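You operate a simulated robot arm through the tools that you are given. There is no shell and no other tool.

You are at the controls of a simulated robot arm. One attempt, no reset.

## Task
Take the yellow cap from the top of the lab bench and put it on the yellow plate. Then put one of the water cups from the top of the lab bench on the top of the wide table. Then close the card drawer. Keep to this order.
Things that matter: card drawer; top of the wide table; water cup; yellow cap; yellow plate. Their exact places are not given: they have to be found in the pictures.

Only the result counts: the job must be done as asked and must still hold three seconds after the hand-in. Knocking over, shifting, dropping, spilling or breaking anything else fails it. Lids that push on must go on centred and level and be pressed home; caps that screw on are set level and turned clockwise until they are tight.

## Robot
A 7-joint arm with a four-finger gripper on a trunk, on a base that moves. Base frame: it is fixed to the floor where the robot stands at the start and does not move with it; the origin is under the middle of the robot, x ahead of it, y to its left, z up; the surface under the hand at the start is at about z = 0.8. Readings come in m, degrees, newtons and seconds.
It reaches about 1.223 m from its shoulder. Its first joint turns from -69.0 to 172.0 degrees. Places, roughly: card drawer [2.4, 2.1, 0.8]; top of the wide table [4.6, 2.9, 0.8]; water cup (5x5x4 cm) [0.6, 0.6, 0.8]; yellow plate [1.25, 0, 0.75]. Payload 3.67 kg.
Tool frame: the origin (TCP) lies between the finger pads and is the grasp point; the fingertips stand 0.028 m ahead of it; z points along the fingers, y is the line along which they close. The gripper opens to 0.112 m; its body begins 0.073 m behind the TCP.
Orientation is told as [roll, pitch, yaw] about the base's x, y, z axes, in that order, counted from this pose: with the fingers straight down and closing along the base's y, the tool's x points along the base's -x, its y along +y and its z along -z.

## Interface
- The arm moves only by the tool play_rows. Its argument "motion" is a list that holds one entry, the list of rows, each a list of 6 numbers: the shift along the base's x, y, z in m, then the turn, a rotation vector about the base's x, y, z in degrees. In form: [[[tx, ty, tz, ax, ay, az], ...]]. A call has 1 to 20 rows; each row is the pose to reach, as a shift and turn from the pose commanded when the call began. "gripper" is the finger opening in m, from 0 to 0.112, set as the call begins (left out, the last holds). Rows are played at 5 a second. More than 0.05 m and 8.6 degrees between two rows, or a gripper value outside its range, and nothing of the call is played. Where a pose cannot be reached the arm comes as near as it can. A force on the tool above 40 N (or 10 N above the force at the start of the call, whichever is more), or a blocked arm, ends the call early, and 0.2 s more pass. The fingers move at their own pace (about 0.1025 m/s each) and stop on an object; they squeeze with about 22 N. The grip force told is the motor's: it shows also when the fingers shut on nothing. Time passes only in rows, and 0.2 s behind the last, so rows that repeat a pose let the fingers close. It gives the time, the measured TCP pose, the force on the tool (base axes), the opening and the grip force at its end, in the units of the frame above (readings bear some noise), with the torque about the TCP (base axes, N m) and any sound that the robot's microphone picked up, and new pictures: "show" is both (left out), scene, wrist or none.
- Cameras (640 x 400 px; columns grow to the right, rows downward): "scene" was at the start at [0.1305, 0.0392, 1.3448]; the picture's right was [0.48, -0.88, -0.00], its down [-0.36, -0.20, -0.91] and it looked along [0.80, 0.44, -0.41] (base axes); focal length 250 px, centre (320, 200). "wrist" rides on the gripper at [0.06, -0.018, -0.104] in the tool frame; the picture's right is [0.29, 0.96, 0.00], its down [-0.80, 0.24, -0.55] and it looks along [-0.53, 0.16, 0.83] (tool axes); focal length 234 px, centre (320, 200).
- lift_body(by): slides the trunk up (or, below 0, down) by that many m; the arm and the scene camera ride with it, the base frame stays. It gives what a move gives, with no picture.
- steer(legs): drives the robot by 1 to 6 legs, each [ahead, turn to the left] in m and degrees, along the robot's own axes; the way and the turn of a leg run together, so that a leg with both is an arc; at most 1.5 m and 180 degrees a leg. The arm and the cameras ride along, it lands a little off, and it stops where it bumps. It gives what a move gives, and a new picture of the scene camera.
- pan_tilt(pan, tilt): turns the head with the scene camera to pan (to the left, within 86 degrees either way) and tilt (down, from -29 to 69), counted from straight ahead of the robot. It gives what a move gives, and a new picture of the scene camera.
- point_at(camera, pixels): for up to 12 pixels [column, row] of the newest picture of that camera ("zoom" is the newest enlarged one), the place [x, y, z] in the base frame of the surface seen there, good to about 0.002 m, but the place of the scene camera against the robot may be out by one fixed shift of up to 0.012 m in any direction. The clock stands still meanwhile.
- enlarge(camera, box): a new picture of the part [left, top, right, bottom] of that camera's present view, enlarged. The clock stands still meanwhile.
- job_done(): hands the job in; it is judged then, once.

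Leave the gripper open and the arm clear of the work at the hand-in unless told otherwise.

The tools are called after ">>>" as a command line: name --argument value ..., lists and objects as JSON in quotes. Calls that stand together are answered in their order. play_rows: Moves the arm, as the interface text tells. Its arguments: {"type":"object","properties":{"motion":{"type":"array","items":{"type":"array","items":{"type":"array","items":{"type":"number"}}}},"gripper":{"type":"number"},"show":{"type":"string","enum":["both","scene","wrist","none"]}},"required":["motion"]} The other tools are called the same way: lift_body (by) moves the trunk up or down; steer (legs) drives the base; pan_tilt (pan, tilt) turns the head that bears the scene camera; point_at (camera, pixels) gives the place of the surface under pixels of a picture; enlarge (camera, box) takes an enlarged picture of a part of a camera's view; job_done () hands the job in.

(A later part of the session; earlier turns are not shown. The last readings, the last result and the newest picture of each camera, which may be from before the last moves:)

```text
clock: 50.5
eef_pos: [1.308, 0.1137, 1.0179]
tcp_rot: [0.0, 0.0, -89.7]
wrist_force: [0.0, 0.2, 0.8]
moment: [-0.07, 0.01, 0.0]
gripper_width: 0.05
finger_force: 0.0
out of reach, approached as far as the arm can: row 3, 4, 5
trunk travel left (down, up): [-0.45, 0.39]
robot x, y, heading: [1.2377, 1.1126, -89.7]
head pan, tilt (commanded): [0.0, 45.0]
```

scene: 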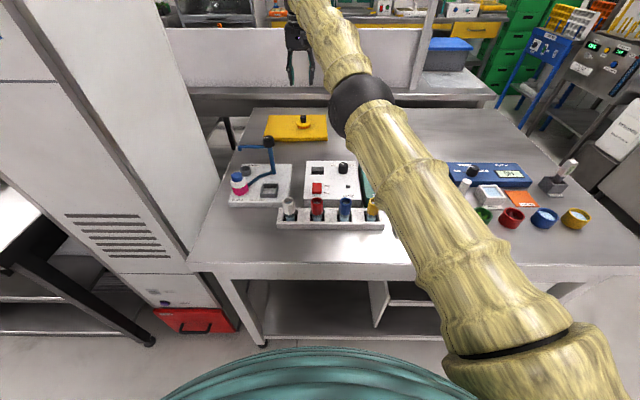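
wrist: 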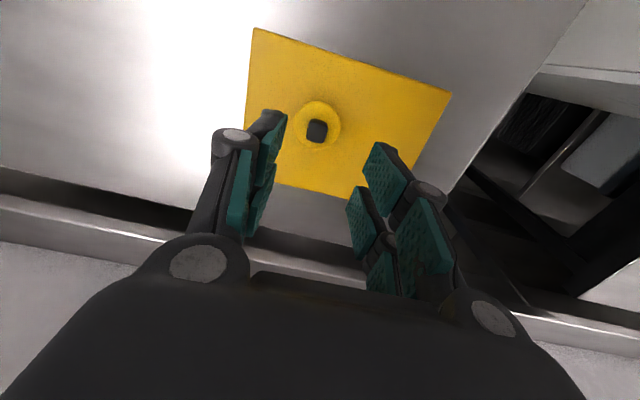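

The cap sits upright on the plate. Next: retract the arm above the bench toward the robot, then look at the cups on the right of the scene picture.

>>> play_rows --motion '[[[0, 0.04, 0.02, 0, 0, 0], [-0.01, 0.08, 0.04, 0, 0, 0], [-0.02, 0.12, 0.06, 0, 0, 0], [-0.03, 0.16, 0.08, 0, 0, 0], [-0.05, 0.2, 0.1, 0, 0, 0], [-0.07, 0.24, 0.12, 0, 0, 0], [-0.09, 0.28, 0.13, 0, 0, 0], [-0.11, 0.32, 0.13, 0, 0, 0], [-0.13, 0.36, 0.13, 0, 0, 0], [-0.15, 0.4, 0.13, 0, 0, 0], [-0.17, 0.44, 0.13, 0, 0, 0], [-0.19, 0.48, 0.13, 0, 0, 0], [-0.2, 0.5, 0.13, 0, 0, 0]]]' --show "both"

```text
clock: 53.5
eef_pos: [1.2775, 0.1677, 1.2811]
tcp_rot: [3.7, -21.5, -79.2]
wrist_force: [-1.0, -0.2, 0.0]
moment: [0.03, -0.09, 0.05]
gripper_width: 0.0502
finger_force: 0.0
out of reach, approached as far as the arm can: row 1, 2, 3, 4, 5, 6, 7, 8, 9, 10, 11, 12, 13
trunk travel left (down, up): [-0.45, 0.39]
robot x, y, heading: [1.2377, 1.1138, -89.9]
head pan, tilt (commanded): [0.0, 45.0]
stopped in row 13: the arm was blocked; the commanded pose is now the measured one
```

scene: 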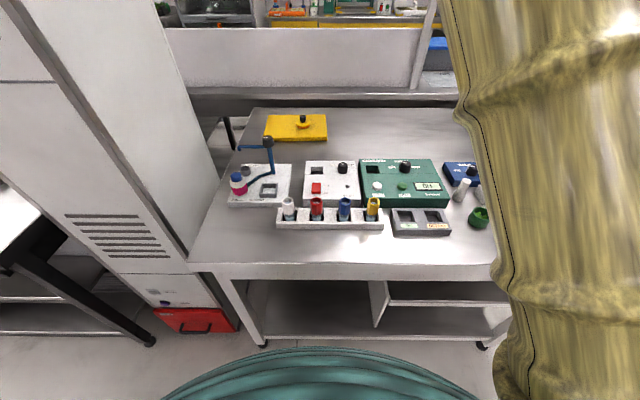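
wrist: 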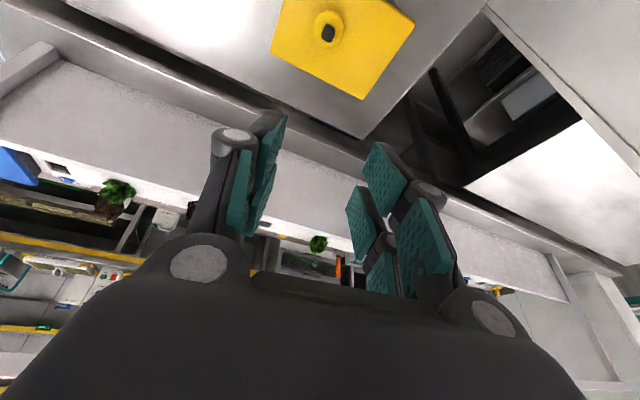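

The arm was blocked on the way back and the hand is now tilted at (1.2775, 0.168, 1.281). Nothing on the bench moved in the picture. I'll check where the arm links are before moving again.

>>> point_at --camera "scene" --pixels '[[470, 100], [550, 100], [600, 200], [520, 300], [560, 380], [480, 30], [620, 50], [505, 200]]'

>>> pan_tilt --pan -20 --tilt 10

```text
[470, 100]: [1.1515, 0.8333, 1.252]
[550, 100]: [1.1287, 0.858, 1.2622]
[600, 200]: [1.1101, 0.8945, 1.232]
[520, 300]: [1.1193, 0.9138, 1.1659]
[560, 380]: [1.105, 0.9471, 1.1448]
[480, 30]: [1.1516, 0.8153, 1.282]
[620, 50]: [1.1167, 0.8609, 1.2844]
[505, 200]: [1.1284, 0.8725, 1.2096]
```

```text
clock: 54.5
eef_pos: [1.2804, 0.1672, 1.2803]
tcp_rot: [3.6, -21.5, -79.0]
wrist_force: [-0.5, -0.7, 0.6]
moment: [-0.01, -0.02, 0.0]
gripper_width: 0.0501
finger_force: 0.1
trunk travel left (down, up): [-0.45, 0.39]
robot x, y, heading: [1.2397, 1.1095, -89.3]
head pan, tilt (commanded): [-20.0, 10.0]
```

scene: 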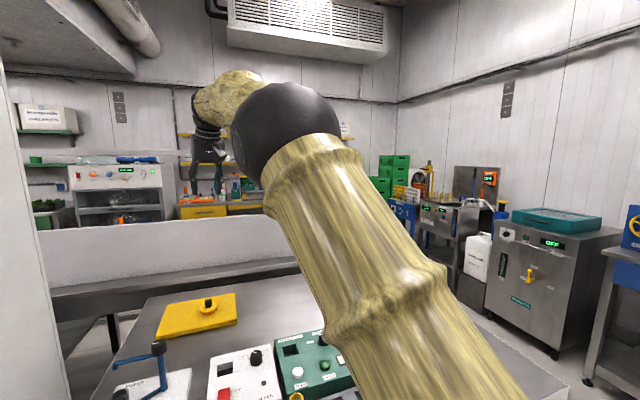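

The arm is elbow-up with the forearm reaching out to the hand; nothing is touching. I'll bring the hand back and level it gradually: shift toward the robot and turn (20, 7.7, −10.5)°.

>>> play_rows --motion '[[[0.0, 0.03, 0.0, 3.4, 1.3, -1.7], [0.0, 0.06, 0.0, 6.8, 2.6, -3.5], [0.0, 0.09, 0.0, 10.2, 3.8, -5.2], [0.0, 0.12, 0.0, 13.6, 5.1, -7.0], [0.0, 0.15, 0.0, 17.0, 6.4, -8.7], [0.0, 0.18, 0.0, 20.4, 7.7, -10.5], [0.0, 0.18, 0.0, 20.4, 7.7, -10.5]]]' --gripper 0.05 --show "scene"

```text
clock: 56.1
eef_pos: [1.2825, 0.3484, 1.277]
tcp_rot: [-2.1, -0.3, -88.6]
wrist_force: [0.5, 0.4, -0.7]
moment: [0.01, 0.01, 0.02]
gripper_width: 0.0498
finger_force: 0.0
trunk travel left (down, up): [-0.45, 0.39]
robot x, y, heading: [1.2402, 1.1129, -89.5]
head pan, tilt (commanded): [-20.0, 10.0]
```

scene: 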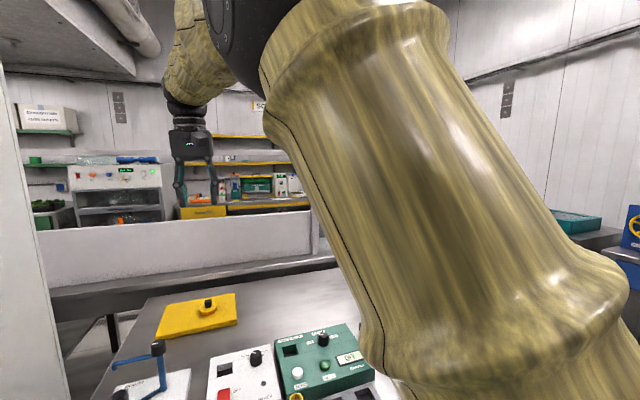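

Recovered: the hand is nearly upright at (1.28, 0.35, 1.28). I'll continue back to about (1.19, 0.60, 1.18), fixing the small tilt.

>>> play_rows --motion '[[[-0.01, 0.03, -0.01, 0.4, 0, -0.2], [-0.02, 0.06, -0.02, 0.7, 0, -0.3], [-0.035, 0.1, -0.035, 1.0, 0, -0.5], [-0.05, 0.14, -0.05, 1.4, 0.2, -0.7], [-0.065, 0.18, -0.065, 1.7, 0.3, -0.8], [-0.08, 0.22, -0.08, 2.0, 0.3, -1.0], [-0.09, 0.25, -0.095, 2.1, 0.3, -1.0], [-0.09, 0.25, -0.095, 2.1, 0.3, -1.0]]]' --show "none"

>>> pan_tilt --pan -30 --tilt 45

```text
clock: 57.9
eef_pos: [1.192, 0.5998, 1.1885]
tcp_rot: [-2.3, 1.7, -89.5]
wrist_force: [-0.3, 1.0, -0.4]
moment: [-0.02, -0.01, 0.03]
gripper_width: 0.0502
finger_force: 0.1
trunk travel left (down, up): [-0.45, 0.39]
robot x, y, heading: [1.2393, 1.1104, -89.3]
head pan, tilt (commanded): [-20.0, 10.0]
```

```text
clock: 59.0
eef_pos: [1.1919, 0.5994, 1.1865]
tcp_rot: [-2.2, 1.7, -89.5]
wrist_force: [0.5, 0.0, 0.7]
moment: [0.01, 0.03, 0.03]
gripper_width: 0.0498
finger_force: 0.0
trunk travel left (down, up): [-0.45, 0.39]
robot x, y, heading: [1.2361, 1.1135, -89.3]
head pan, tilt (commanded): [-30.0, 45.0]
```

scene: 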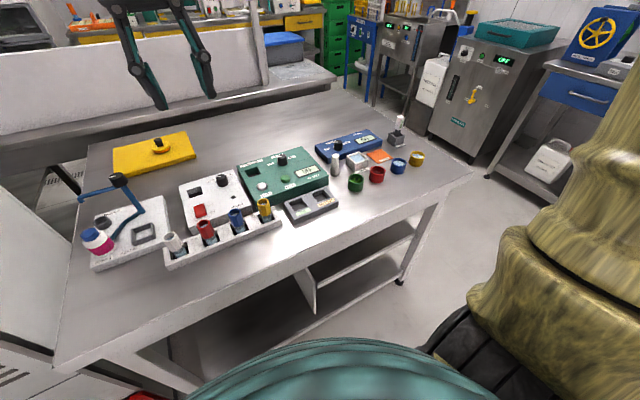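

The hand is at (1.19, 0.60, 1.19). The cups are ~0.6 m to my right, so I'll reposition: turn right 90°, drive 0.45 m, turn left 90° to face the cups.

>>> steer --legs '[[0, -90.5], [0.45, 0], [0, 90]]'

>>> pan_tilt --pan -15 --tilt 50

```text
clock: 69.5
eef_pos: [0.7238, 0.6124, 1.1871]
tcp_rot: [-2.3, 1.6, -90.9]
wrist_force: [0.2, 0.3, -0.8]
moment: [0.03, 0.01, -0.05]
gripper_width: 0.0502
finger_force: 0.0
trunk travel left (down, up): [-0.45, 0.39]
robot x, y, heading: [0.7846, 1.126, -90.7]
head pan, tilt (commanded): [-30.0, 45.0]
```

scene: 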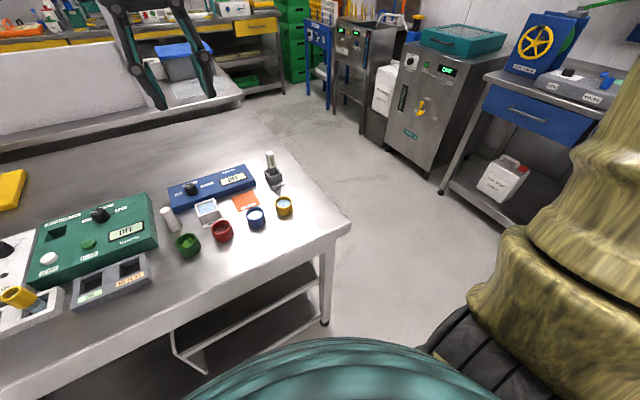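

```text
clock: 70.2
eef_pos: [0.7225, 0.6118, 1.1868]
tcp_rot: [-2.3, 1.7, -91.0]
wrist_force: [-0.1, -0.3, 0.2]
moment: [-0.04, 0.01, 0.01]
gripper_width: 0.0497
finger_force: 0.2
trunk travel left (down, up): [-0.45, 0.39]
robot x, y, heading: [0.7862, 1.1248, -90.8]
head pan, tilt (commanded): [-15.0, 50.0]
```

scene: 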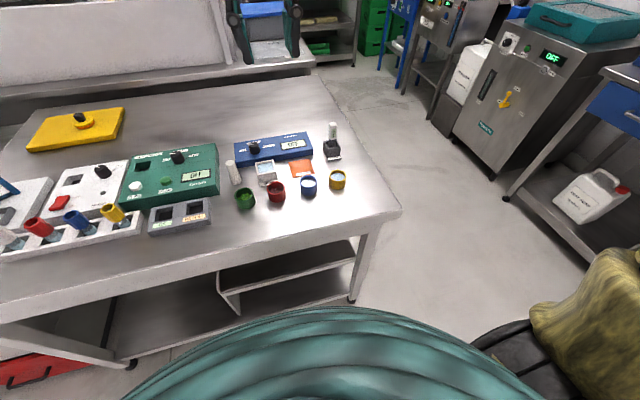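

I now face the cups; yellow at (337,179), blue at (308,186), red (276,191), green (244,198). I'll zoom in and measure them.

>>> enlarge --camera "scene" --box '[220, 110, 370, 220]'

>>> point_at --camera "scene" --pixels '[[337, 179], [308, 186], [337, 170], [338, 186], [331, 132], [333, 150], [327, 180], [346, 178], [303, 168], [276, 190], [244, 198], [380, 200]]'

```text
3.64 times, centred on (295, 165) of scene
```

zoom: 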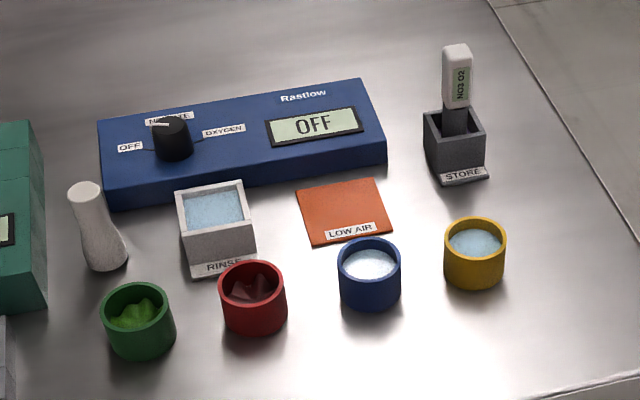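

```text
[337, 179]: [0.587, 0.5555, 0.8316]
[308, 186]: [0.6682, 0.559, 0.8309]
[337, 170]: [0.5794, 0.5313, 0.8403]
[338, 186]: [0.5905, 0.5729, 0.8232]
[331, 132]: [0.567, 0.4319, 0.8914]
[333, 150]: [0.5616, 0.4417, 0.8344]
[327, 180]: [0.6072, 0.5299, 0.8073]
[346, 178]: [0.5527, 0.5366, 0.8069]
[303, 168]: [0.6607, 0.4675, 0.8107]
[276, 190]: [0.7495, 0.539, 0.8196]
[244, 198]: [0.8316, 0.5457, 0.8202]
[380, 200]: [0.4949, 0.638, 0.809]
```

The red and green cups hold coloured lumps, while yellow looks like water; blue's content looks whiter. I'll zoom closer on both.

>>> enlarge --camera "scene" --box '[292, 165, 352, 203]'

>>> enlarge --camera "scene" --box '[230, 170, 290, 215]'

```text
10.53 times, centred on (322, 184) of scene
```

zoom: 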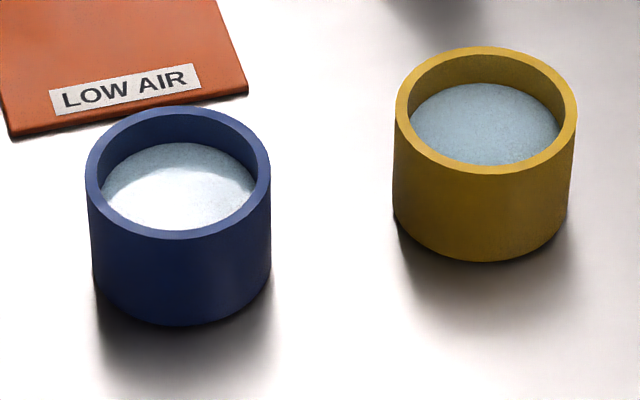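

```text
8.89 times, centred on (260, 192) of scene
```

zoom: 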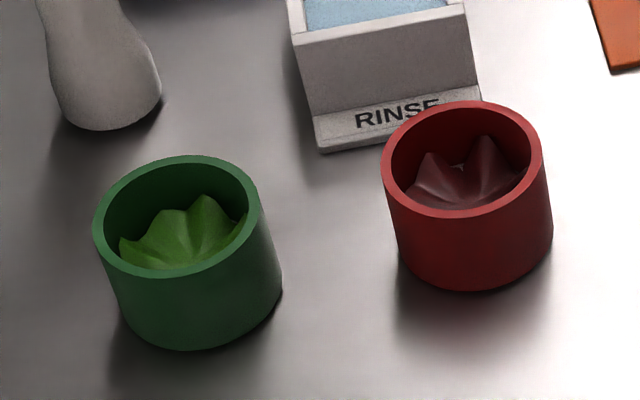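

Both the blue and yellow cups hold water. I'll take the yellow one (end of the row), gripping along a diagonal at yaw −150° so no finger meets the blue cup or the STORE holder. First I level the hand and move above the cup.

>>> play_rows --motion '[[[-0.03, -0.015, 0.0, -0.9, -1.2, 0], [-0.06, -0.03, 0.0, -1.74, -2.27, 0], [-0.09, -0.045, -0.02, -1.74, -2.27, 0], [-0.12, -0.055, -0.04, -1.74, -2.27, 0], [-0.137, -0.06, -0.06, -1.74, -2.27, 0], [-0.137, -0.06, -0.06, -1.74, -2.27, 0]]]' --gripper 0.08 --show "none"

>>> play_rows --motion '[[[0, 0, -0.01, 0, 0, -7], [0, 0, -0.02, 0, 0, -14], [0, 0, -0.03, 0, 0, -21], [0, 0, -0.04, 0, 0, -28], [0, 0, -0.05, 0, 0, -35], [0, 0, -0.06, 0, 0, -42], [0, 0, -0.07, 0, 0, -49], [0, 0, -0.08, 0, 0, -56], [0, 0, -0.09, 0, 0, -59], [0, 0, -0.09, 0, 0, -59]]]' --show "both"

```text
clock: 71.6
eef_pos: [0.587, 0.5522, 1.1259]
tcp_rot: [0.1, -0.1, -90.9]
wrist_force: [-0.4, -0.7, 0.1]
moment: [-0.01, 0.0, -0.01]
gripper_width: 0.0798
finger_force: 0.1
trunk travel left (down, up): [-0.45, 0.39]
robot x, y, heading: [0.7828, 1.1216, -90.6]
head pan, tilt (commanded): [-15.0, 50.0]
```

```text
clock: 73.8
eef_pos: [0.5874, 0.5512, 1.0377]
tcp_rot: [0.1, -0.1, -149.9]
wrist_force: [-0.1, -0.1, -0.2]
moment: [0.04, 0.03, -0.01]
gripper_width: 0.08
finger_force: 0.0
trunk travel left (down, up): [-0.45, 0.39]
robot x, y, heading: [0.7822, 1.1252, -90.8]
head pan, tilt (commanded): [-15.0, 50.0]
```

scene: 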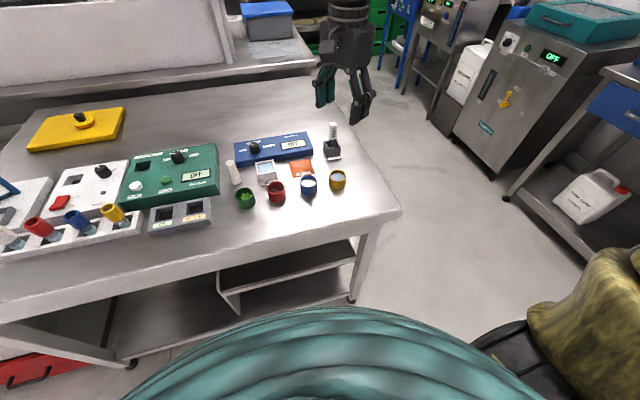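
wrist: 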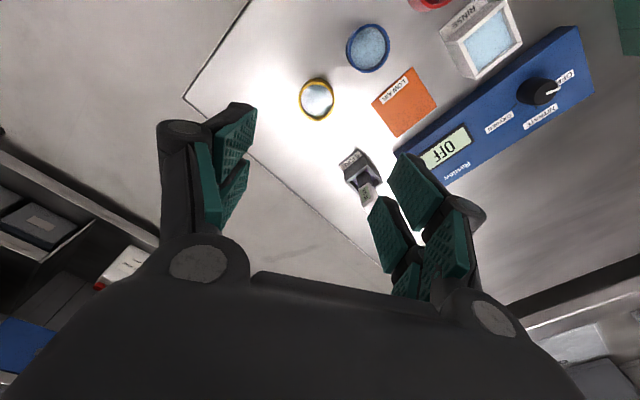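

The wrist view shows the yellow cup at (316,98) and the STORE holder at (360,170). I'll measure rim points and holder parts.

>>> enlarge --camera "wrist" --box '[270, 60, 430, 210]'

>>> point_at --camera "wrist" --pixels '[[316, 80], [316, 117], [300, 98], [333, 98], [316, 98], [350, 48], [386, 48], [355, 155], [378, 165], [370, 205], [345, 165], [384, 100]]'

```text
2.67 times, centred on (350, 135) of wrist
```

zoom: 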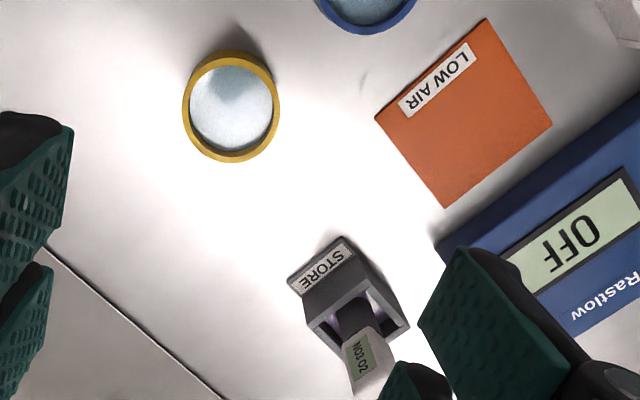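

```text
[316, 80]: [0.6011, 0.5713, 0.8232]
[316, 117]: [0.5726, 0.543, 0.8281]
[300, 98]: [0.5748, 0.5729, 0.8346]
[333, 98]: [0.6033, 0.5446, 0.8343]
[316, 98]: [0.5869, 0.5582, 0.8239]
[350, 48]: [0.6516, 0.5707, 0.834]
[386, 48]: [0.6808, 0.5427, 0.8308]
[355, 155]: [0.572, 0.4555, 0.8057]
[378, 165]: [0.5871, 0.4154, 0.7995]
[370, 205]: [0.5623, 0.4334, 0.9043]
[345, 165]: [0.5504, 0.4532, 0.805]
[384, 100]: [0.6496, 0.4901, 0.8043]
```

Let me get the rim exactly from this zoom.

>>> point_at --camera "zoom" --pixels '[[233, 57], [226, 155], [187, 105], [274, 108], [202, 70], [265, 70], [200, 145], [260, 145], [230, 105], [325, 262], [372, 375], [330, 5]]'

```text
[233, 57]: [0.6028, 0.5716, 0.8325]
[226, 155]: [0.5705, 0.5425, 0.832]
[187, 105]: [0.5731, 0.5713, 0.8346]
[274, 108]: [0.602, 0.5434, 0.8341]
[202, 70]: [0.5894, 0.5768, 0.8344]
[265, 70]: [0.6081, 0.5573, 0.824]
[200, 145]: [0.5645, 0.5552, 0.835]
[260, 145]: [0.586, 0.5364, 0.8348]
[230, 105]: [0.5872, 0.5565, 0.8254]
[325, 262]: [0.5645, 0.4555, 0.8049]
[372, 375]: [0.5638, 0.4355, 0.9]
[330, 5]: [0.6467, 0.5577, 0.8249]
```

Rim centre is (0.587, 0.557), rim z 0.835; the holder's ledge is at y≤0.456 and its bottle top about 0.905 at (0.563, 0.434), off the hand's corner. I'll shift +6 mm in y and lower to z≈0.90, then check.

>>> play_rows --motion '[[[0, 0.003, -0.03, 0, 0, 0], [0, 0.006, -0.07, 0, 0, 0], [0, 0.006, -0.11, 0, 0, 0], [0, 0.006, -0.138, 0, 0, 0], [0, 0.006, -0.138, 0, 0, 0]]]' --gripper 0.08 --show "both"

```text
clock: 75.0
eef_pos: [0.5867, 0.5609, 0.8978]
tcp_rot: [0.2, 0.0, -149.8]
wrist_force: [-0.2, 0.9, 0.0]
moment: [-0.01, -0.03, 0.02]
gripper_width: 0.0799
finger_force: 0.1
trunk travel left (down, up): [-0.45, 0.39]
robot x, y, heading: [0.7821, 1.1274, -90.8]
head pan, tilt (commanded): [-15.0, 50.0]
```

scene: 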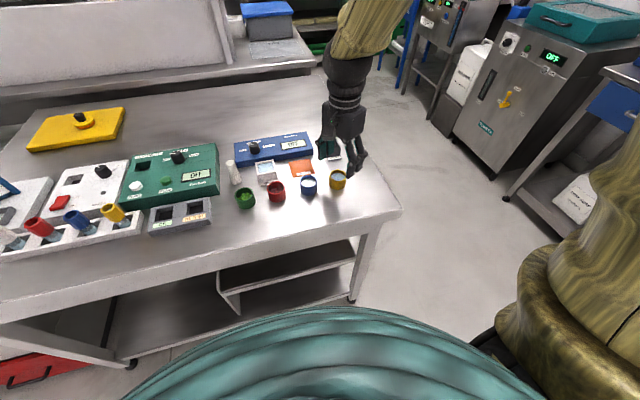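
wrist: 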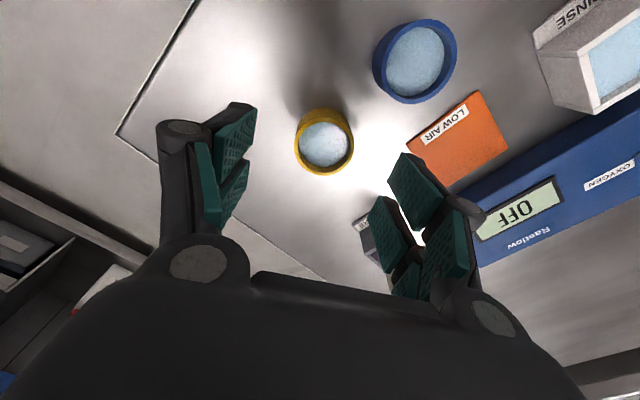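

I'll measure the rim and the fingertips in this wrist picture to centre precisely.

>>> point_at --camera "wrist" --pixels '[[323, 113], [323, 172], [297, 145], [351, 142], [305, 122], [343, 122], [343, 165], [303, 165], [253, 115], [402, 155], [232, 210], [372, 205]]'

```text
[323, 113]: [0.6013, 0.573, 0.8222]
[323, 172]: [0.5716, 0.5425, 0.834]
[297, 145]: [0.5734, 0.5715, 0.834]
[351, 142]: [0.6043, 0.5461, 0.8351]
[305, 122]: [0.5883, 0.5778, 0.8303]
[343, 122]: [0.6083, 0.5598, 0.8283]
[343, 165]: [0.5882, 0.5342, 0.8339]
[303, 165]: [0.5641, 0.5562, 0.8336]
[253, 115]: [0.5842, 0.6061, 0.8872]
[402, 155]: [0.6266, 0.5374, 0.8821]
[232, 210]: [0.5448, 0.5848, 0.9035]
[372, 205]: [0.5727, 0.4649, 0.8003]
```

Cup centre (0.5875, 0.5575); hand centre about (0.5855, 0.560). I'll correct by (+2, −2.5) mm, lower to z≈0.832 and then close on the cup.

>>> play_rows --motion '[[[0.002, -0.0025, -0.01, 0, 0, 0], [0.002, -0.0025, -0.03, 0, 0, 0], [0.002, -0.0025, -0.05, 0, 0, 0], [0.002, -0.0025, -0.066, 0, 0, 0], [0.002, -0.0025, -0.066, 0, 0, 0]]]' --gripper 0.075 --show "wrist"

```text
clock: 76.2
eef_pos: [0.5888, 0.5557, 0.8321]
tcp_rot: [-0.1, 0.0, -149.9]
wrist_force: [-0.1, -0.1, 0.1]
moment: [0.03, -0.02, -0.01]
gripper_width: 0.075
finger_force: 0.0
trunk travel left (down, up): [-0.45, 0.39]
robot x, y, heading: [0.7854, 1.1281, -90.6]
head pan, tilt (commanded): [-15.0, 50.0]
```

wrist: 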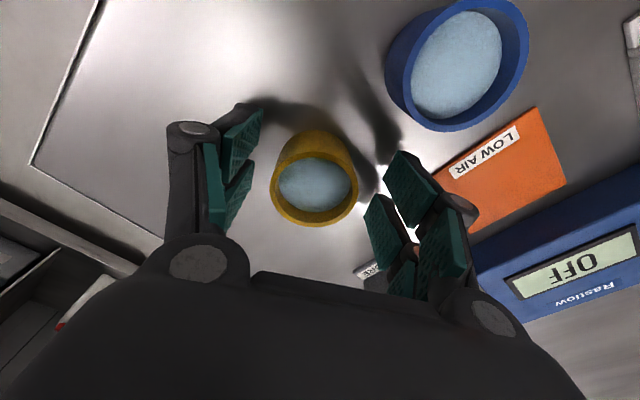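

The cup is centred between the fingers. I'll close in two stages: first to 0.055, then fully.

>>> play_rows --motion '[[[0, 0, 0, 0, 0, 0], [0, 0, 0, 0, 0, 0]]]' --gripper 0.054 --show "wrist"

>>> play_rows --motion '[[[0, 0, 0, 0, 0, 0], [0, 0, 0, 0, 0, 0], [0, 0, 0, 0, 0, 0], [0, 0, 0, 0, 0, 0]]]' --gripper 0.0 --show "wrist"

```text
clock: 76.8
eef_pos: [0.5906, 0.5545, 0.8328]
tcp_rot: [-0.1, 0.0, -149.8]
wrist_force: [-0.9, -0.6, -0.2]
moment: [-0.01, 0.02, -0.03]
gripper_width: 0.0539
finger_force: 0.0
trunk travel left (down, up): [-0.45, 0.39]
robot x, y, heading: [0.7823, 1.1286, -91.0]
head pan, tilt (commanded): [-15.0, 50.0]
```

wrist: 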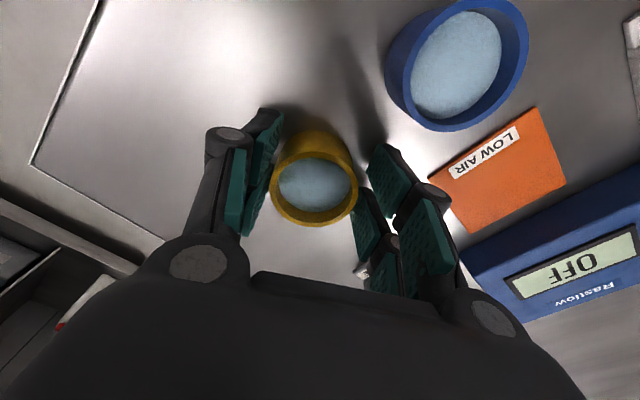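

```text
clock: 77.8
eef_pos: [0.589, 0.5559, 0.8336]
tcp_rot: [0.0, 0.0, -149.9]
wrist_force: [-0.4, 0.3, 1.3]
moment: [0.03, -0.03, 0.0]
gripper_width: 0.0423
finger_force: 22.0
trunk travel left (down, up): [-0.45, 0.39]
robot x, y, heading: [0.7828, 1.1248, -91.0]
head pan, tilt (commanded): [-15.0, 50.0]
```

wrist: 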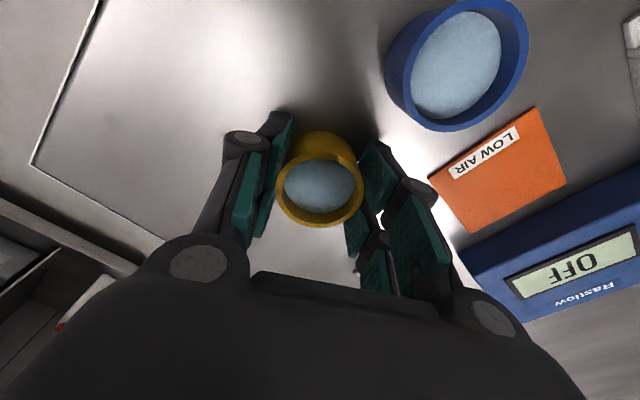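

The cup is held at 42.3 mm with 22 N. I'll lift it gently, straight up.

>>> play_rows --motion '[[[0, 0, 0.004, 0, 0, 0], [0, 0, 0.012, 0, 0, 0], [0, 0, 0.025, 0, 0, 0], [0, 0, 0.04, 0, 0, 0], [0, 0, 0.06, 0, 0, 0], [0, 0, 0.08, 0, 0, 0], [0, 0, 0.1, 0, 0, 0], [0, 0, 0.12, 0, 0, 0], [0, 0, 0.135, 0, 0, 0], [0, 0, 0.145, 0, 0, 0], [0, 0, 0.15, 0, 0, 0], [0, 0, 0.15, 0, 0, 0]]]' --show "both"

```text
clock: 80.4
eef_pos: [0.5856, 0.556, 0.9703]
tcp_rot: [-0.2, 2.8, -150.5]
wrist_force: [0.8, 0.1, -0.5]
moment: [-0.01, 0.07, -0.01]
gripper_width: 0.0424
finger_force: 22.1
trunk travel left (down, up): [-0.45, 0.39]
robot x, y, heading: [0.7835, 1.1257, -90.8]
head pan, tilt (commanded): [-15.0, 50.0]
```

scene: 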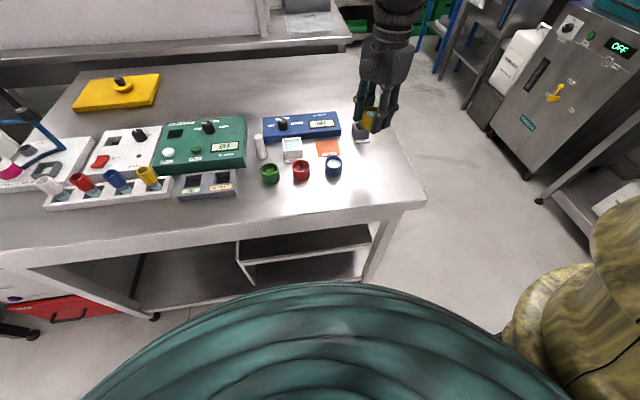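
wrist: 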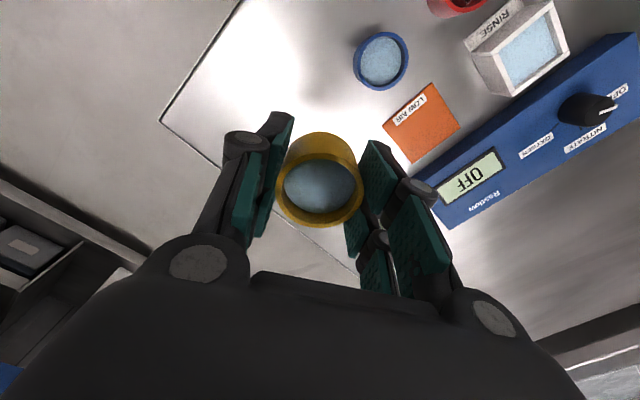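

The hand ended 12 mm short with a 2.8° tilt, and the scene view itself shifted, so the arm may be pressing on the head or trunk. Before moving I'll check the arm links' positions.

>>> point_at --camera "scene" --pixels '[[390, 10], [600, 250], [630, 220], [540, 320], [600, 380], [380, 90], [120, 90], [333, 167], [350, 340], [500, 340]]'

>>> play_rows --motion '[[[0, 0, 0, 0, 0, 0]]]' --show "scene"

```text
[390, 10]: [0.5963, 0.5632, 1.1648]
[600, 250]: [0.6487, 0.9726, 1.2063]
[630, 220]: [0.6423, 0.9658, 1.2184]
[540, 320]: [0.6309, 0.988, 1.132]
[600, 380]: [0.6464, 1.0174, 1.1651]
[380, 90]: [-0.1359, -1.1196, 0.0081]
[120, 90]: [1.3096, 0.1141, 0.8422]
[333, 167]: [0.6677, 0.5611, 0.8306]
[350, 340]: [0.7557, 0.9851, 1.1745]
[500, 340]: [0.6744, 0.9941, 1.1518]
```

```text
clock: 80.8
eef_pos: [0.5871, 0.557, 0.97]
tcp_rot: [-0.2, 2.8, -150.4]
wrist_force: [1.0, 0.3, -0.4]
moment: [-0.04, 0.01, -0.05]
gripper_width: 0.0425
finger_force: 21.5
trunk travel left (down, up): [-0.45, 0.39]
robot x, y, heading: [0.7819, 1.1236, -90.8]
head pan, tilt (commanded): [-15.0, 50.0]
```

scene: 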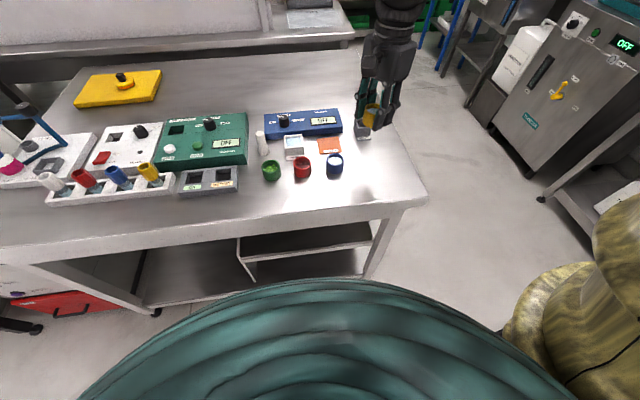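

The arm's elbow is pushing the head as the hand rises. I'll lower the hand again by 7 cm to release it, then raise with the trunk instead.

>>> play_rows --motion '[[[0, 0, -0.005, 0, 0, 0], [0, 0, -0.015, 0, 0, 0], [0, 0, -0.03, 0, 0, 0], [0, 0, -0.045, 0, 0, 0], [0, 0, -0.06, 0, 0, 0], [0, 0, -0.07, 0, 0, 0], [0, 0, -0.075, 0, 0, 0], [0, 0, -0.075, 0, 0, 0]]]' --show "both"

```text
clock: 82.6
eef_pos: [0.588, 0.5564, 0.9077]
tcp_rot: [0.0, 0.0, -149.9]
wrist_force: [-0.1, 0.4, -0.4]
moment: [0.01, -0.01, -0.03]
gripper_width: 0.042
finger_force: 22.0
trunk travel left (down, up): [-0.45, 0.39]
robot x, y, heading: [0.7838, 1.1271, -91.0]
head pan, tilt (commanded): [-15.0, 50.0]
```

scene: 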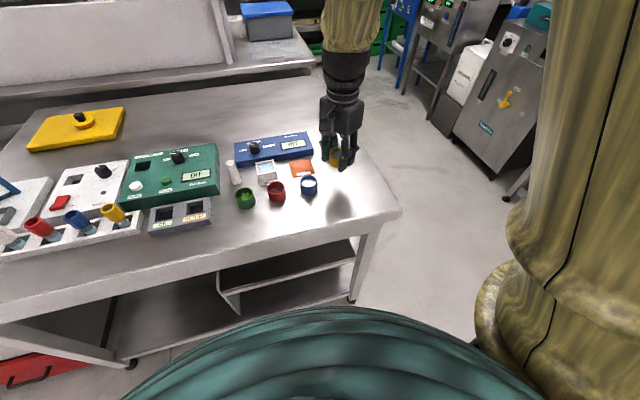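
wrist: 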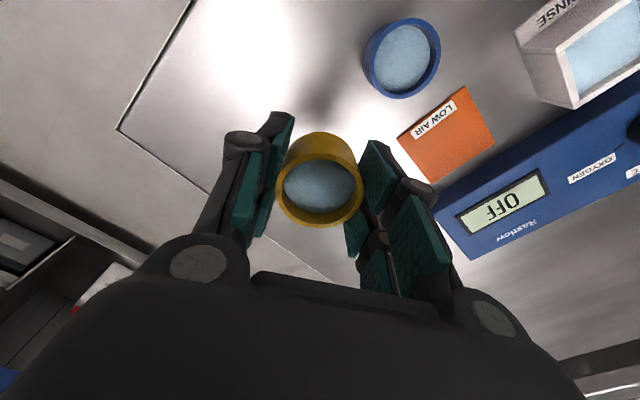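

Head and hand are back to normal, cup level. Now I'll raise the trunk by 0.15 m to lift the cup clear.

>>> lift_body --by 0.15

>>> pan_tilt --pan 40 --tilt 25

```text
clock: 84.4
eef_pos: [0.5888, 0.5563, 1.0584]
tcp_rot: [-0.1, -0.1, -149.8]
wrist_force: [-0.1, 0.4, -0.3]
moment: [-0.02, 0.03, -0.04]
gripper_width: 0.0424
finger_force: 22.4
trunk travel left (down, up): [-0.6, 0.24]
robot x, y, heading: [0.7817, 1.1249, -90.9]
head pan, tilt (commanded): [-15.0, 50.0]
```

```text
clock: 85.6
eef_pos: [0.5903, 0.5556, 1.0585]
tcp_rot: [0.0, 0.0, -149.9]
wrist_force: [0.2, -0.2, -0.9]
moment: [0.0, -0.02, 0.0]
gripper_width: 0.042
finger_force: 22.1
trunk travel left (down, up): [-0.6, 0.24]
robot x, y, heading: [0.7791, 1.123, -90.8]
head pan, tilt (commanded): [40.0, 25.0]
```

scene: 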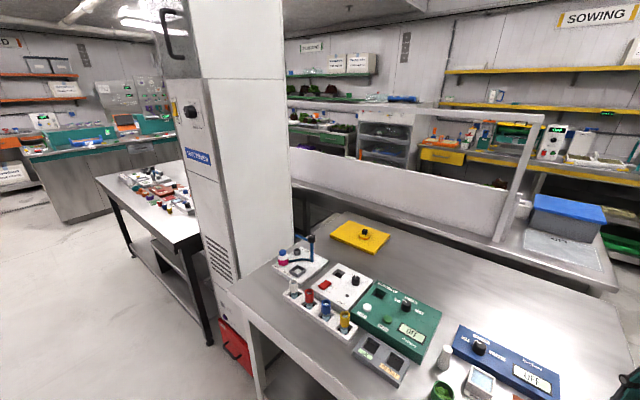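

A side table stands beyond the white cabinet. I'll turn left 90° to face +x (the hand sweeps over the bench edge at cup bottom ≈1.025, above everything).

>>> steer --legs '[[0, 90.8]]'

>>> pan_tilt --pan 25 --tilt 15

```text
clock: 89.9
eef_pos: [1.3592, 0.9466, 1.0588]
tcp_rot: [0.0, 0.0, -58.4]
wrist_force: [-0.1, 0.2, -0.9]
moment: [-0.01, -0.01, 0.0]
gripper_width: 0.0417
finger_force: 22.5
trunk travel left (down, up): [-0.6, 0.24]
robot x, y, heading: [0.7826, 1.126, 0.5]
head pan, tilt (commanded): [40.0, 25.0]
```

scene: 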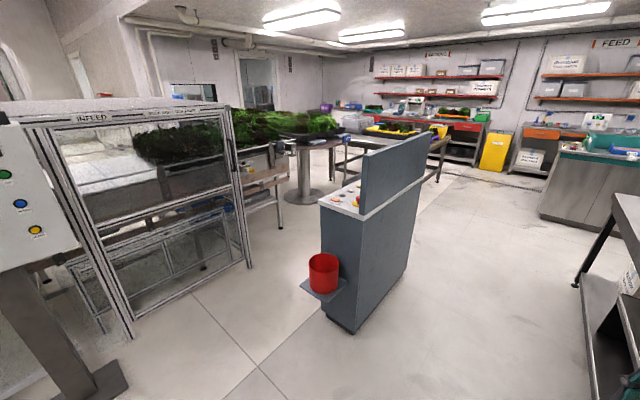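

```text
clock: 90.7
eef_pos: [1.3588, 0.9462, 1.0572]
tcp_rot: [0.0, -0.1, -58.3]
wrist_force: [0.4, -0.1, -0.3]
moment: [-0.01, -0.03, 0.0]
gripper_width: 0.042
finger_force: 22.1
trunk travel left (down, up): [-0.6, 0.24]
robot x, y, heading: [0.7825, 1.1234, 0.5]
head pan, tilt (commanded): [25.0, 15.0]
```

scene: 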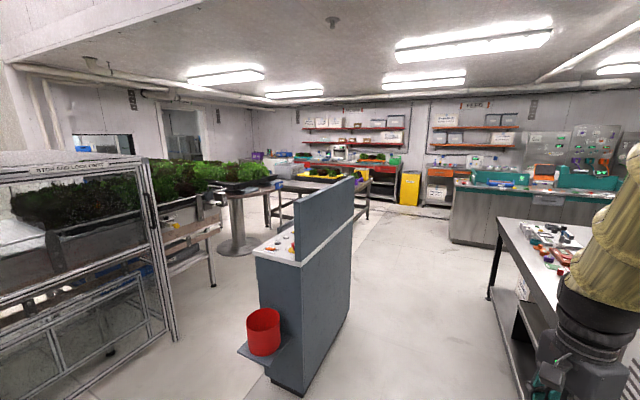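

I'll zoom on the region of the far table behind the cabinet and measure it.

>>> enlarge --camera "scene" --box '[210, 130, 440, 270]'

>>> point_at --camera "scene" --pixels '[[285, 183], [330, 180], [360, 182], [267, 225], [370, 215], [360, 178], [290, 175], [240, 195], [240, 250], [400, 205], [420, 240], [470, 240]]'

```text
2.78 times, centred on (325, 200) of scene
```

zoom: 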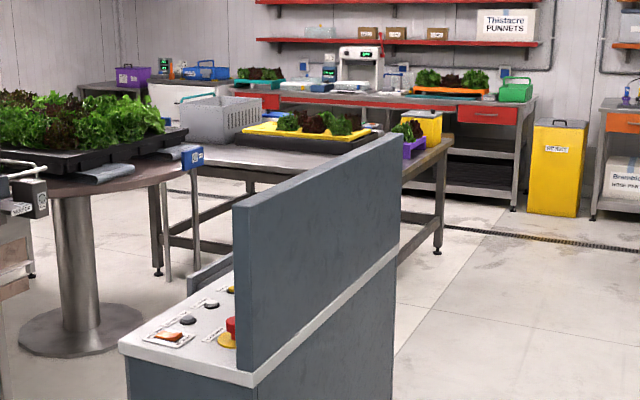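

```text
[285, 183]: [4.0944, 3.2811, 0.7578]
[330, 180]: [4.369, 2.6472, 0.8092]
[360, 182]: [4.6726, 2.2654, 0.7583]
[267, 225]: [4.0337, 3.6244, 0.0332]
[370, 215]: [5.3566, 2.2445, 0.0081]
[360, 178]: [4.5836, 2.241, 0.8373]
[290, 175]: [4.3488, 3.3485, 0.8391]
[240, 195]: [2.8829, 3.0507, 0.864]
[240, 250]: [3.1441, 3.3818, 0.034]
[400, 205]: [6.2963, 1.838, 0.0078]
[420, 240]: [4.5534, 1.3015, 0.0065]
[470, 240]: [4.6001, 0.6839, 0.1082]
```

The wide table's near edge is x≈4.09, spanning y≈2.2–3.6; trays stand on it further back, with free space along the near edge. I'll drive along the corridor 1.5 m + 0.6 m, then look again.

>>> steer --legs '[[1.5, -0.5], [0.6, 0]]'

>>> pan_tilt --pan 50 --tilt 20

```text
clock: 101.3
eef_pos: [3.4984, 0.9635, 1.0582]
tcp_rot: [0.0, 0.0, -58.6]
wrist_force: [0.0, -0.1, -0.5]
moment: [0.0, 0.04, 0.01]
gripper_width: 0.042
finger_force: 22.2
trunk travel left (down, up): [-0.6, 0.24]
robot x, y, heading: [2.9234, 1.1465, 0.0]
head pan, tilt (commanded): [25.0, 15.0]
```

scene: 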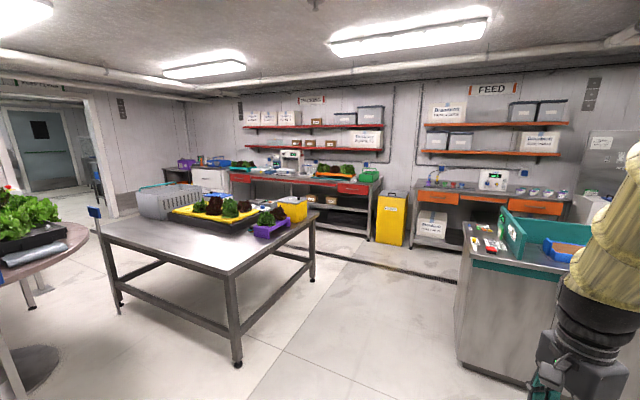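

```text
clock: 102.2
eef_pos: [3.4984, 0.9628, 1.0576]
tcp_rot: [0.0, 0.0, -58.6]
wrist_force: [0.3, 0.6, 0.1]
moment: [0.05, -0.02, 0.05]
gripper_width: 0.0421
finger_force: 22.0
trunk travel left (down, up): [-0.6, 0.24]
robot x, y, heading: [2.9221, 1.1456, 0.5]
head pan, tilt (commanded): [50.0, 20.0]
```

scene: 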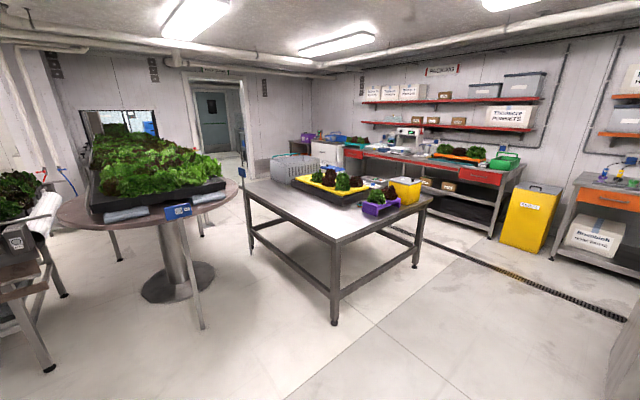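

Now the wide table is in clear view: its near corner at (335,240), free top around (300,210). I'll measure its edges and the trays.

>>> point_at --camera "scene" --pixels '[[335, 237], [300, 208], [250, 190], [425, 202], [380, 213], [330, 215], [380, 222], [365, 208], [320, 185], [335, 320], [205, 325], [245, 182]]'

>>> enlarge --camera "scene" --box '[220, 140, 450, 270]'

>>> point_at --camera "scene" --pixels '[[180, 220], [240, 190], [195, 300], [165, 290], [415, 265], [285, 195], [350, 195], [300, 190], [270, 180], [205, 205], [320, 350], [250, 340]]'

```text
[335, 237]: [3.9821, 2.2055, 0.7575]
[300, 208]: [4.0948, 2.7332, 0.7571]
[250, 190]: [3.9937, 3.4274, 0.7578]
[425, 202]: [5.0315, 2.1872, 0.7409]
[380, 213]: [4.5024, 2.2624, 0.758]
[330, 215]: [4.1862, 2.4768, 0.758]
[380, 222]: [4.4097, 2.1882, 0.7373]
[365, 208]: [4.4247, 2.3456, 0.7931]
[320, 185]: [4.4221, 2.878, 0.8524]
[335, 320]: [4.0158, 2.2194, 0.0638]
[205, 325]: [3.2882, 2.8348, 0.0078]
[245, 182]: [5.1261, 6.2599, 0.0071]
```

```text
2.78 times, centred on (335, 205) of scene
```

zoom: 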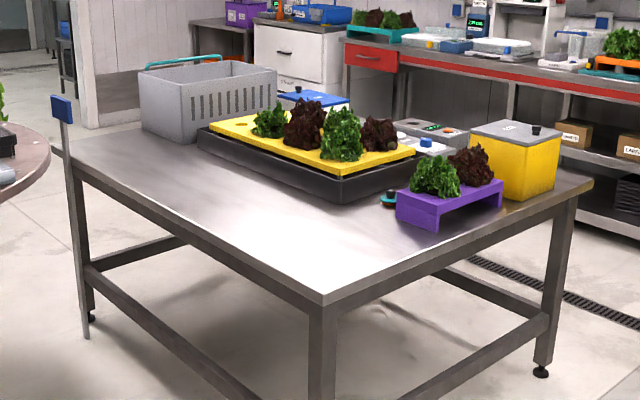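

```text
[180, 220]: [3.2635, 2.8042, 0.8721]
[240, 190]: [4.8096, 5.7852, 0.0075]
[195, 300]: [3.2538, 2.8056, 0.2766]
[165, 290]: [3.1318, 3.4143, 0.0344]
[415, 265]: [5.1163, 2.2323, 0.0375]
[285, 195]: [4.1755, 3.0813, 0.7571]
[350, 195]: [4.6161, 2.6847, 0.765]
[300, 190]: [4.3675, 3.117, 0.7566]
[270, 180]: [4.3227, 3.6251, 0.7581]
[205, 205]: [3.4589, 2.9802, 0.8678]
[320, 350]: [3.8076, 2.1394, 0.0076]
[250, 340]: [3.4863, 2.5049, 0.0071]
```

The wide table top is z≈0.75, near edges x≈3.98 and y≈2.19, with free top around (4.13, 2.42); the purple tray starts near x 4.38. I'll approach from its −y side: ahead 1.03 m, turn left 90°, then ahead 0.4 m.

>>> steer --legs '[[1.03, -0.5], [0, 90], [0.35, 0]]'

>>> pan_tilt --pan -5 --tilt 40

```text
clock: 113.2
eef_pos: [4.1227, 2.0633, 1.0571]
tcp_rot: [0.1, 0.1, 31.8]
wrist_force: [0.0, 0.3, -1.0]
moment: [-0.04, -0.02, -0.02]
gripper_width: 0.0418
finger_force: 22.4
trunk travel left (down, up): [-0.6, 0.24]
robot x, y, heading: [3.9437, 1.4907, 90.8]
head pan, tilt (commanded): [50.0, 20.0]
```

scene: 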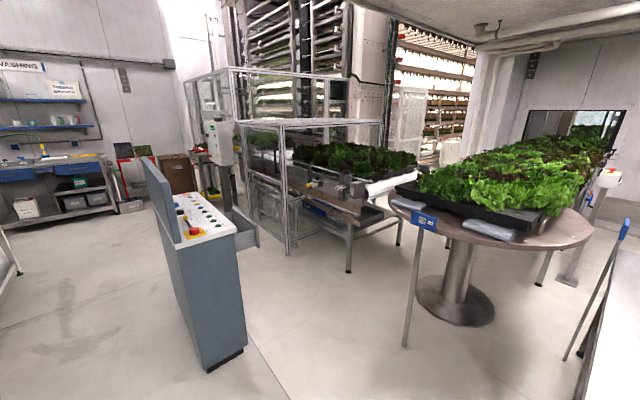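

```text
clock: 114.4
eef_pos: [4.123, 2.064, 1.059]
tcp_rot: [0.0, 0.0, 31.7]
wrist_force: [0.8, -0.6, -1.0]
moment: [-0.01, 0.01, 0.01]
gripper_width: 0.042
finger_force: 22.5
trunk travel left (down, up): [-0.6, 0.24]
robot x, y, heading: [3.9433, 1.4907, 91.0]
head pan, tilt (commanded): [-5.0, 40.0]
```

scene: 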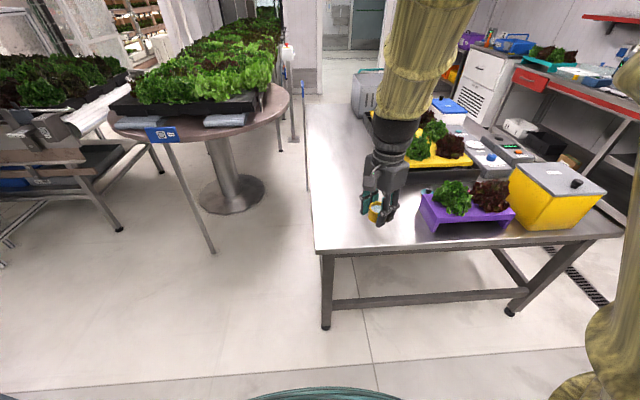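

The wide table is directly ahead with the cup above its edge. I'll drive 0.15 m closer and then measure the free spot.

>>> steer --legs '[[0.15, -0.8]]'

>>> point_at --camera "scene" --pixels '[[340, 220], [350, 180], [330, 245], [430, 225], [425, 200], [400, 240], [385, 235], [340, 140], [520, 220], [320, 200]]'

```text
clock: 115.8
eef_pos: [4.1303, 2.2133, 1.0568]
tcp_rot: [0.0, 0.2, 31.0]
wrist_force: [0.8, 0.8, -1.5]
moment: [-0.02, 0.02, 0.01]
gripper_width: 0.0418
finger_force: 22.0
trunk travel left (down, up): [-0.6, 0.24]
robot x, y, heading: [3.9443, 1.6439, 90.1]
head pan, tilt (commanded): [-5.0, 40.0]
```

scene: 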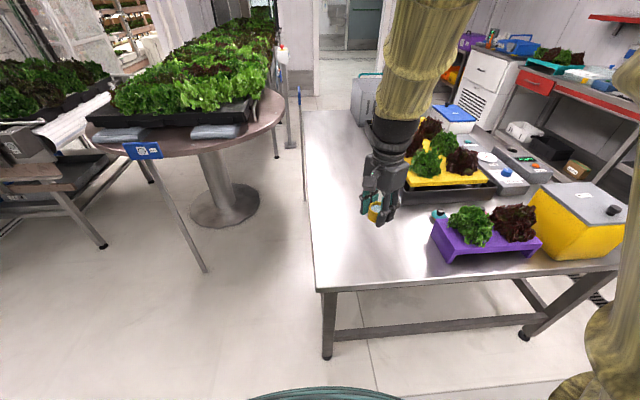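

```text
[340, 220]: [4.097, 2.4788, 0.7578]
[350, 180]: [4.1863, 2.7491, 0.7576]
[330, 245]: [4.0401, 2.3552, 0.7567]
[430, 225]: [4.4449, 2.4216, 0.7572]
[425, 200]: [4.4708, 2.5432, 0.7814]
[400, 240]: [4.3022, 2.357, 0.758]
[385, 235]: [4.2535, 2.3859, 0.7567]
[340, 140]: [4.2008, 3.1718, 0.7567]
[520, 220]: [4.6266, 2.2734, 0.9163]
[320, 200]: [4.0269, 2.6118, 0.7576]
```

The free top is flat at z≈0.750 around (4.14, 2.40). I'll extend the arm 0.18 m over the table gently, keeping the cup level.

>>> play_rows --motion '[[[0.0, 0.006, 0, 0, 0, 0], [0.002, 0.018, 0, 0, 0, 0], [0.003, 0.035, 0, 0, 0, 0], [0.004, 0.055, 0, 0, 0, 0], [0.005, 0.075, 0, 0, 0, 0], [0.006, 0.095, 0, 0, 0, 0], [0.007, 0.115, 0, 0, 0, 0], [0.008, 0.135, 0, 0, 0, 0], [0.009, 0.155, 0, 0, 0, 0], [0.01, 0.17, 0, 0, 0, 0], [0.01, 0.18, 0, 0, 0, 0], [0.01, 0.185, 0, 0, 0, 0], [0.01, 0.185, 0, 0, 0, 0]]]' --show "both"

```text
clock: 118.6
eef_pos: [4.1391, 2.3967, 1.0587]
tcp_rot: [0.0, -0.1, 31.0]
wrist_force: [0.4, 0.0, 0.1]
moment: [0.02, -0.02, -0.02]
gripper_width: 0.0417
finger_force: 22.8
trunk travel left (down, up): [-0.6, 0.24]
robot x, y, heading: [3.9434, 1.6376, 89.8]
head pan, tilt (commanded): [-5.0, 40.0]
```

scene: 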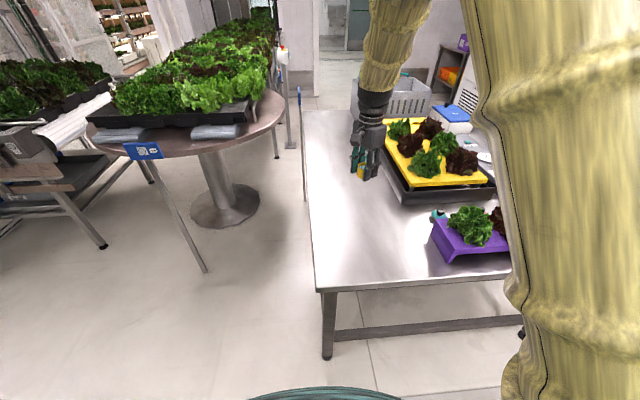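
wrist: 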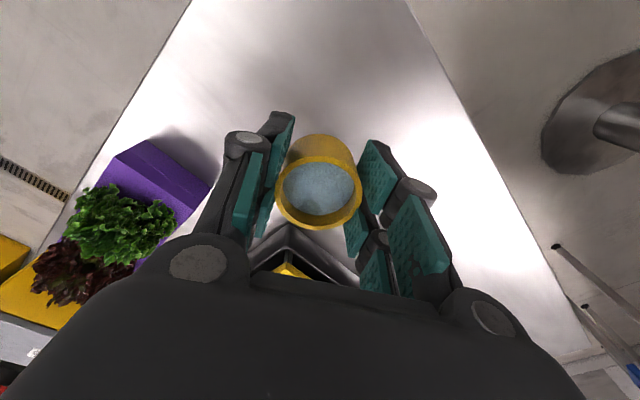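

The black tray's corner shows at (290,240) and the purple one at (210,185) in the wrist picture. I'll measure both against my landing spot (4.139, 2.397).

>>> point_at --camera "wrist" --pixels '[[290, 228], [205, 185], [150, 145], [340, 110], [290, 260], [340, 90], [420, 100], [470, 150]]'

>>> point_at --camera "scene" --pixels '[[405, 200], [432, 230], [450, 260], [436, 215], [388, 165]]'

```text
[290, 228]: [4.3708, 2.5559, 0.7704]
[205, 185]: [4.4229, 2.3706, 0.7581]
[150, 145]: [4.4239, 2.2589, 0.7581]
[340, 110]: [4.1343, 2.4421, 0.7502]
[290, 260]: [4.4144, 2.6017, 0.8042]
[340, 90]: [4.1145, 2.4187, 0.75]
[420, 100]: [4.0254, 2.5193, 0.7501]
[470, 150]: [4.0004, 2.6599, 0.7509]
```

```text
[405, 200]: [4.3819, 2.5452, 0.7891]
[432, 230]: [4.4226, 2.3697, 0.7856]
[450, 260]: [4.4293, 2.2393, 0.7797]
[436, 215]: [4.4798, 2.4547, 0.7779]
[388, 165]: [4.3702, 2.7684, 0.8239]
```

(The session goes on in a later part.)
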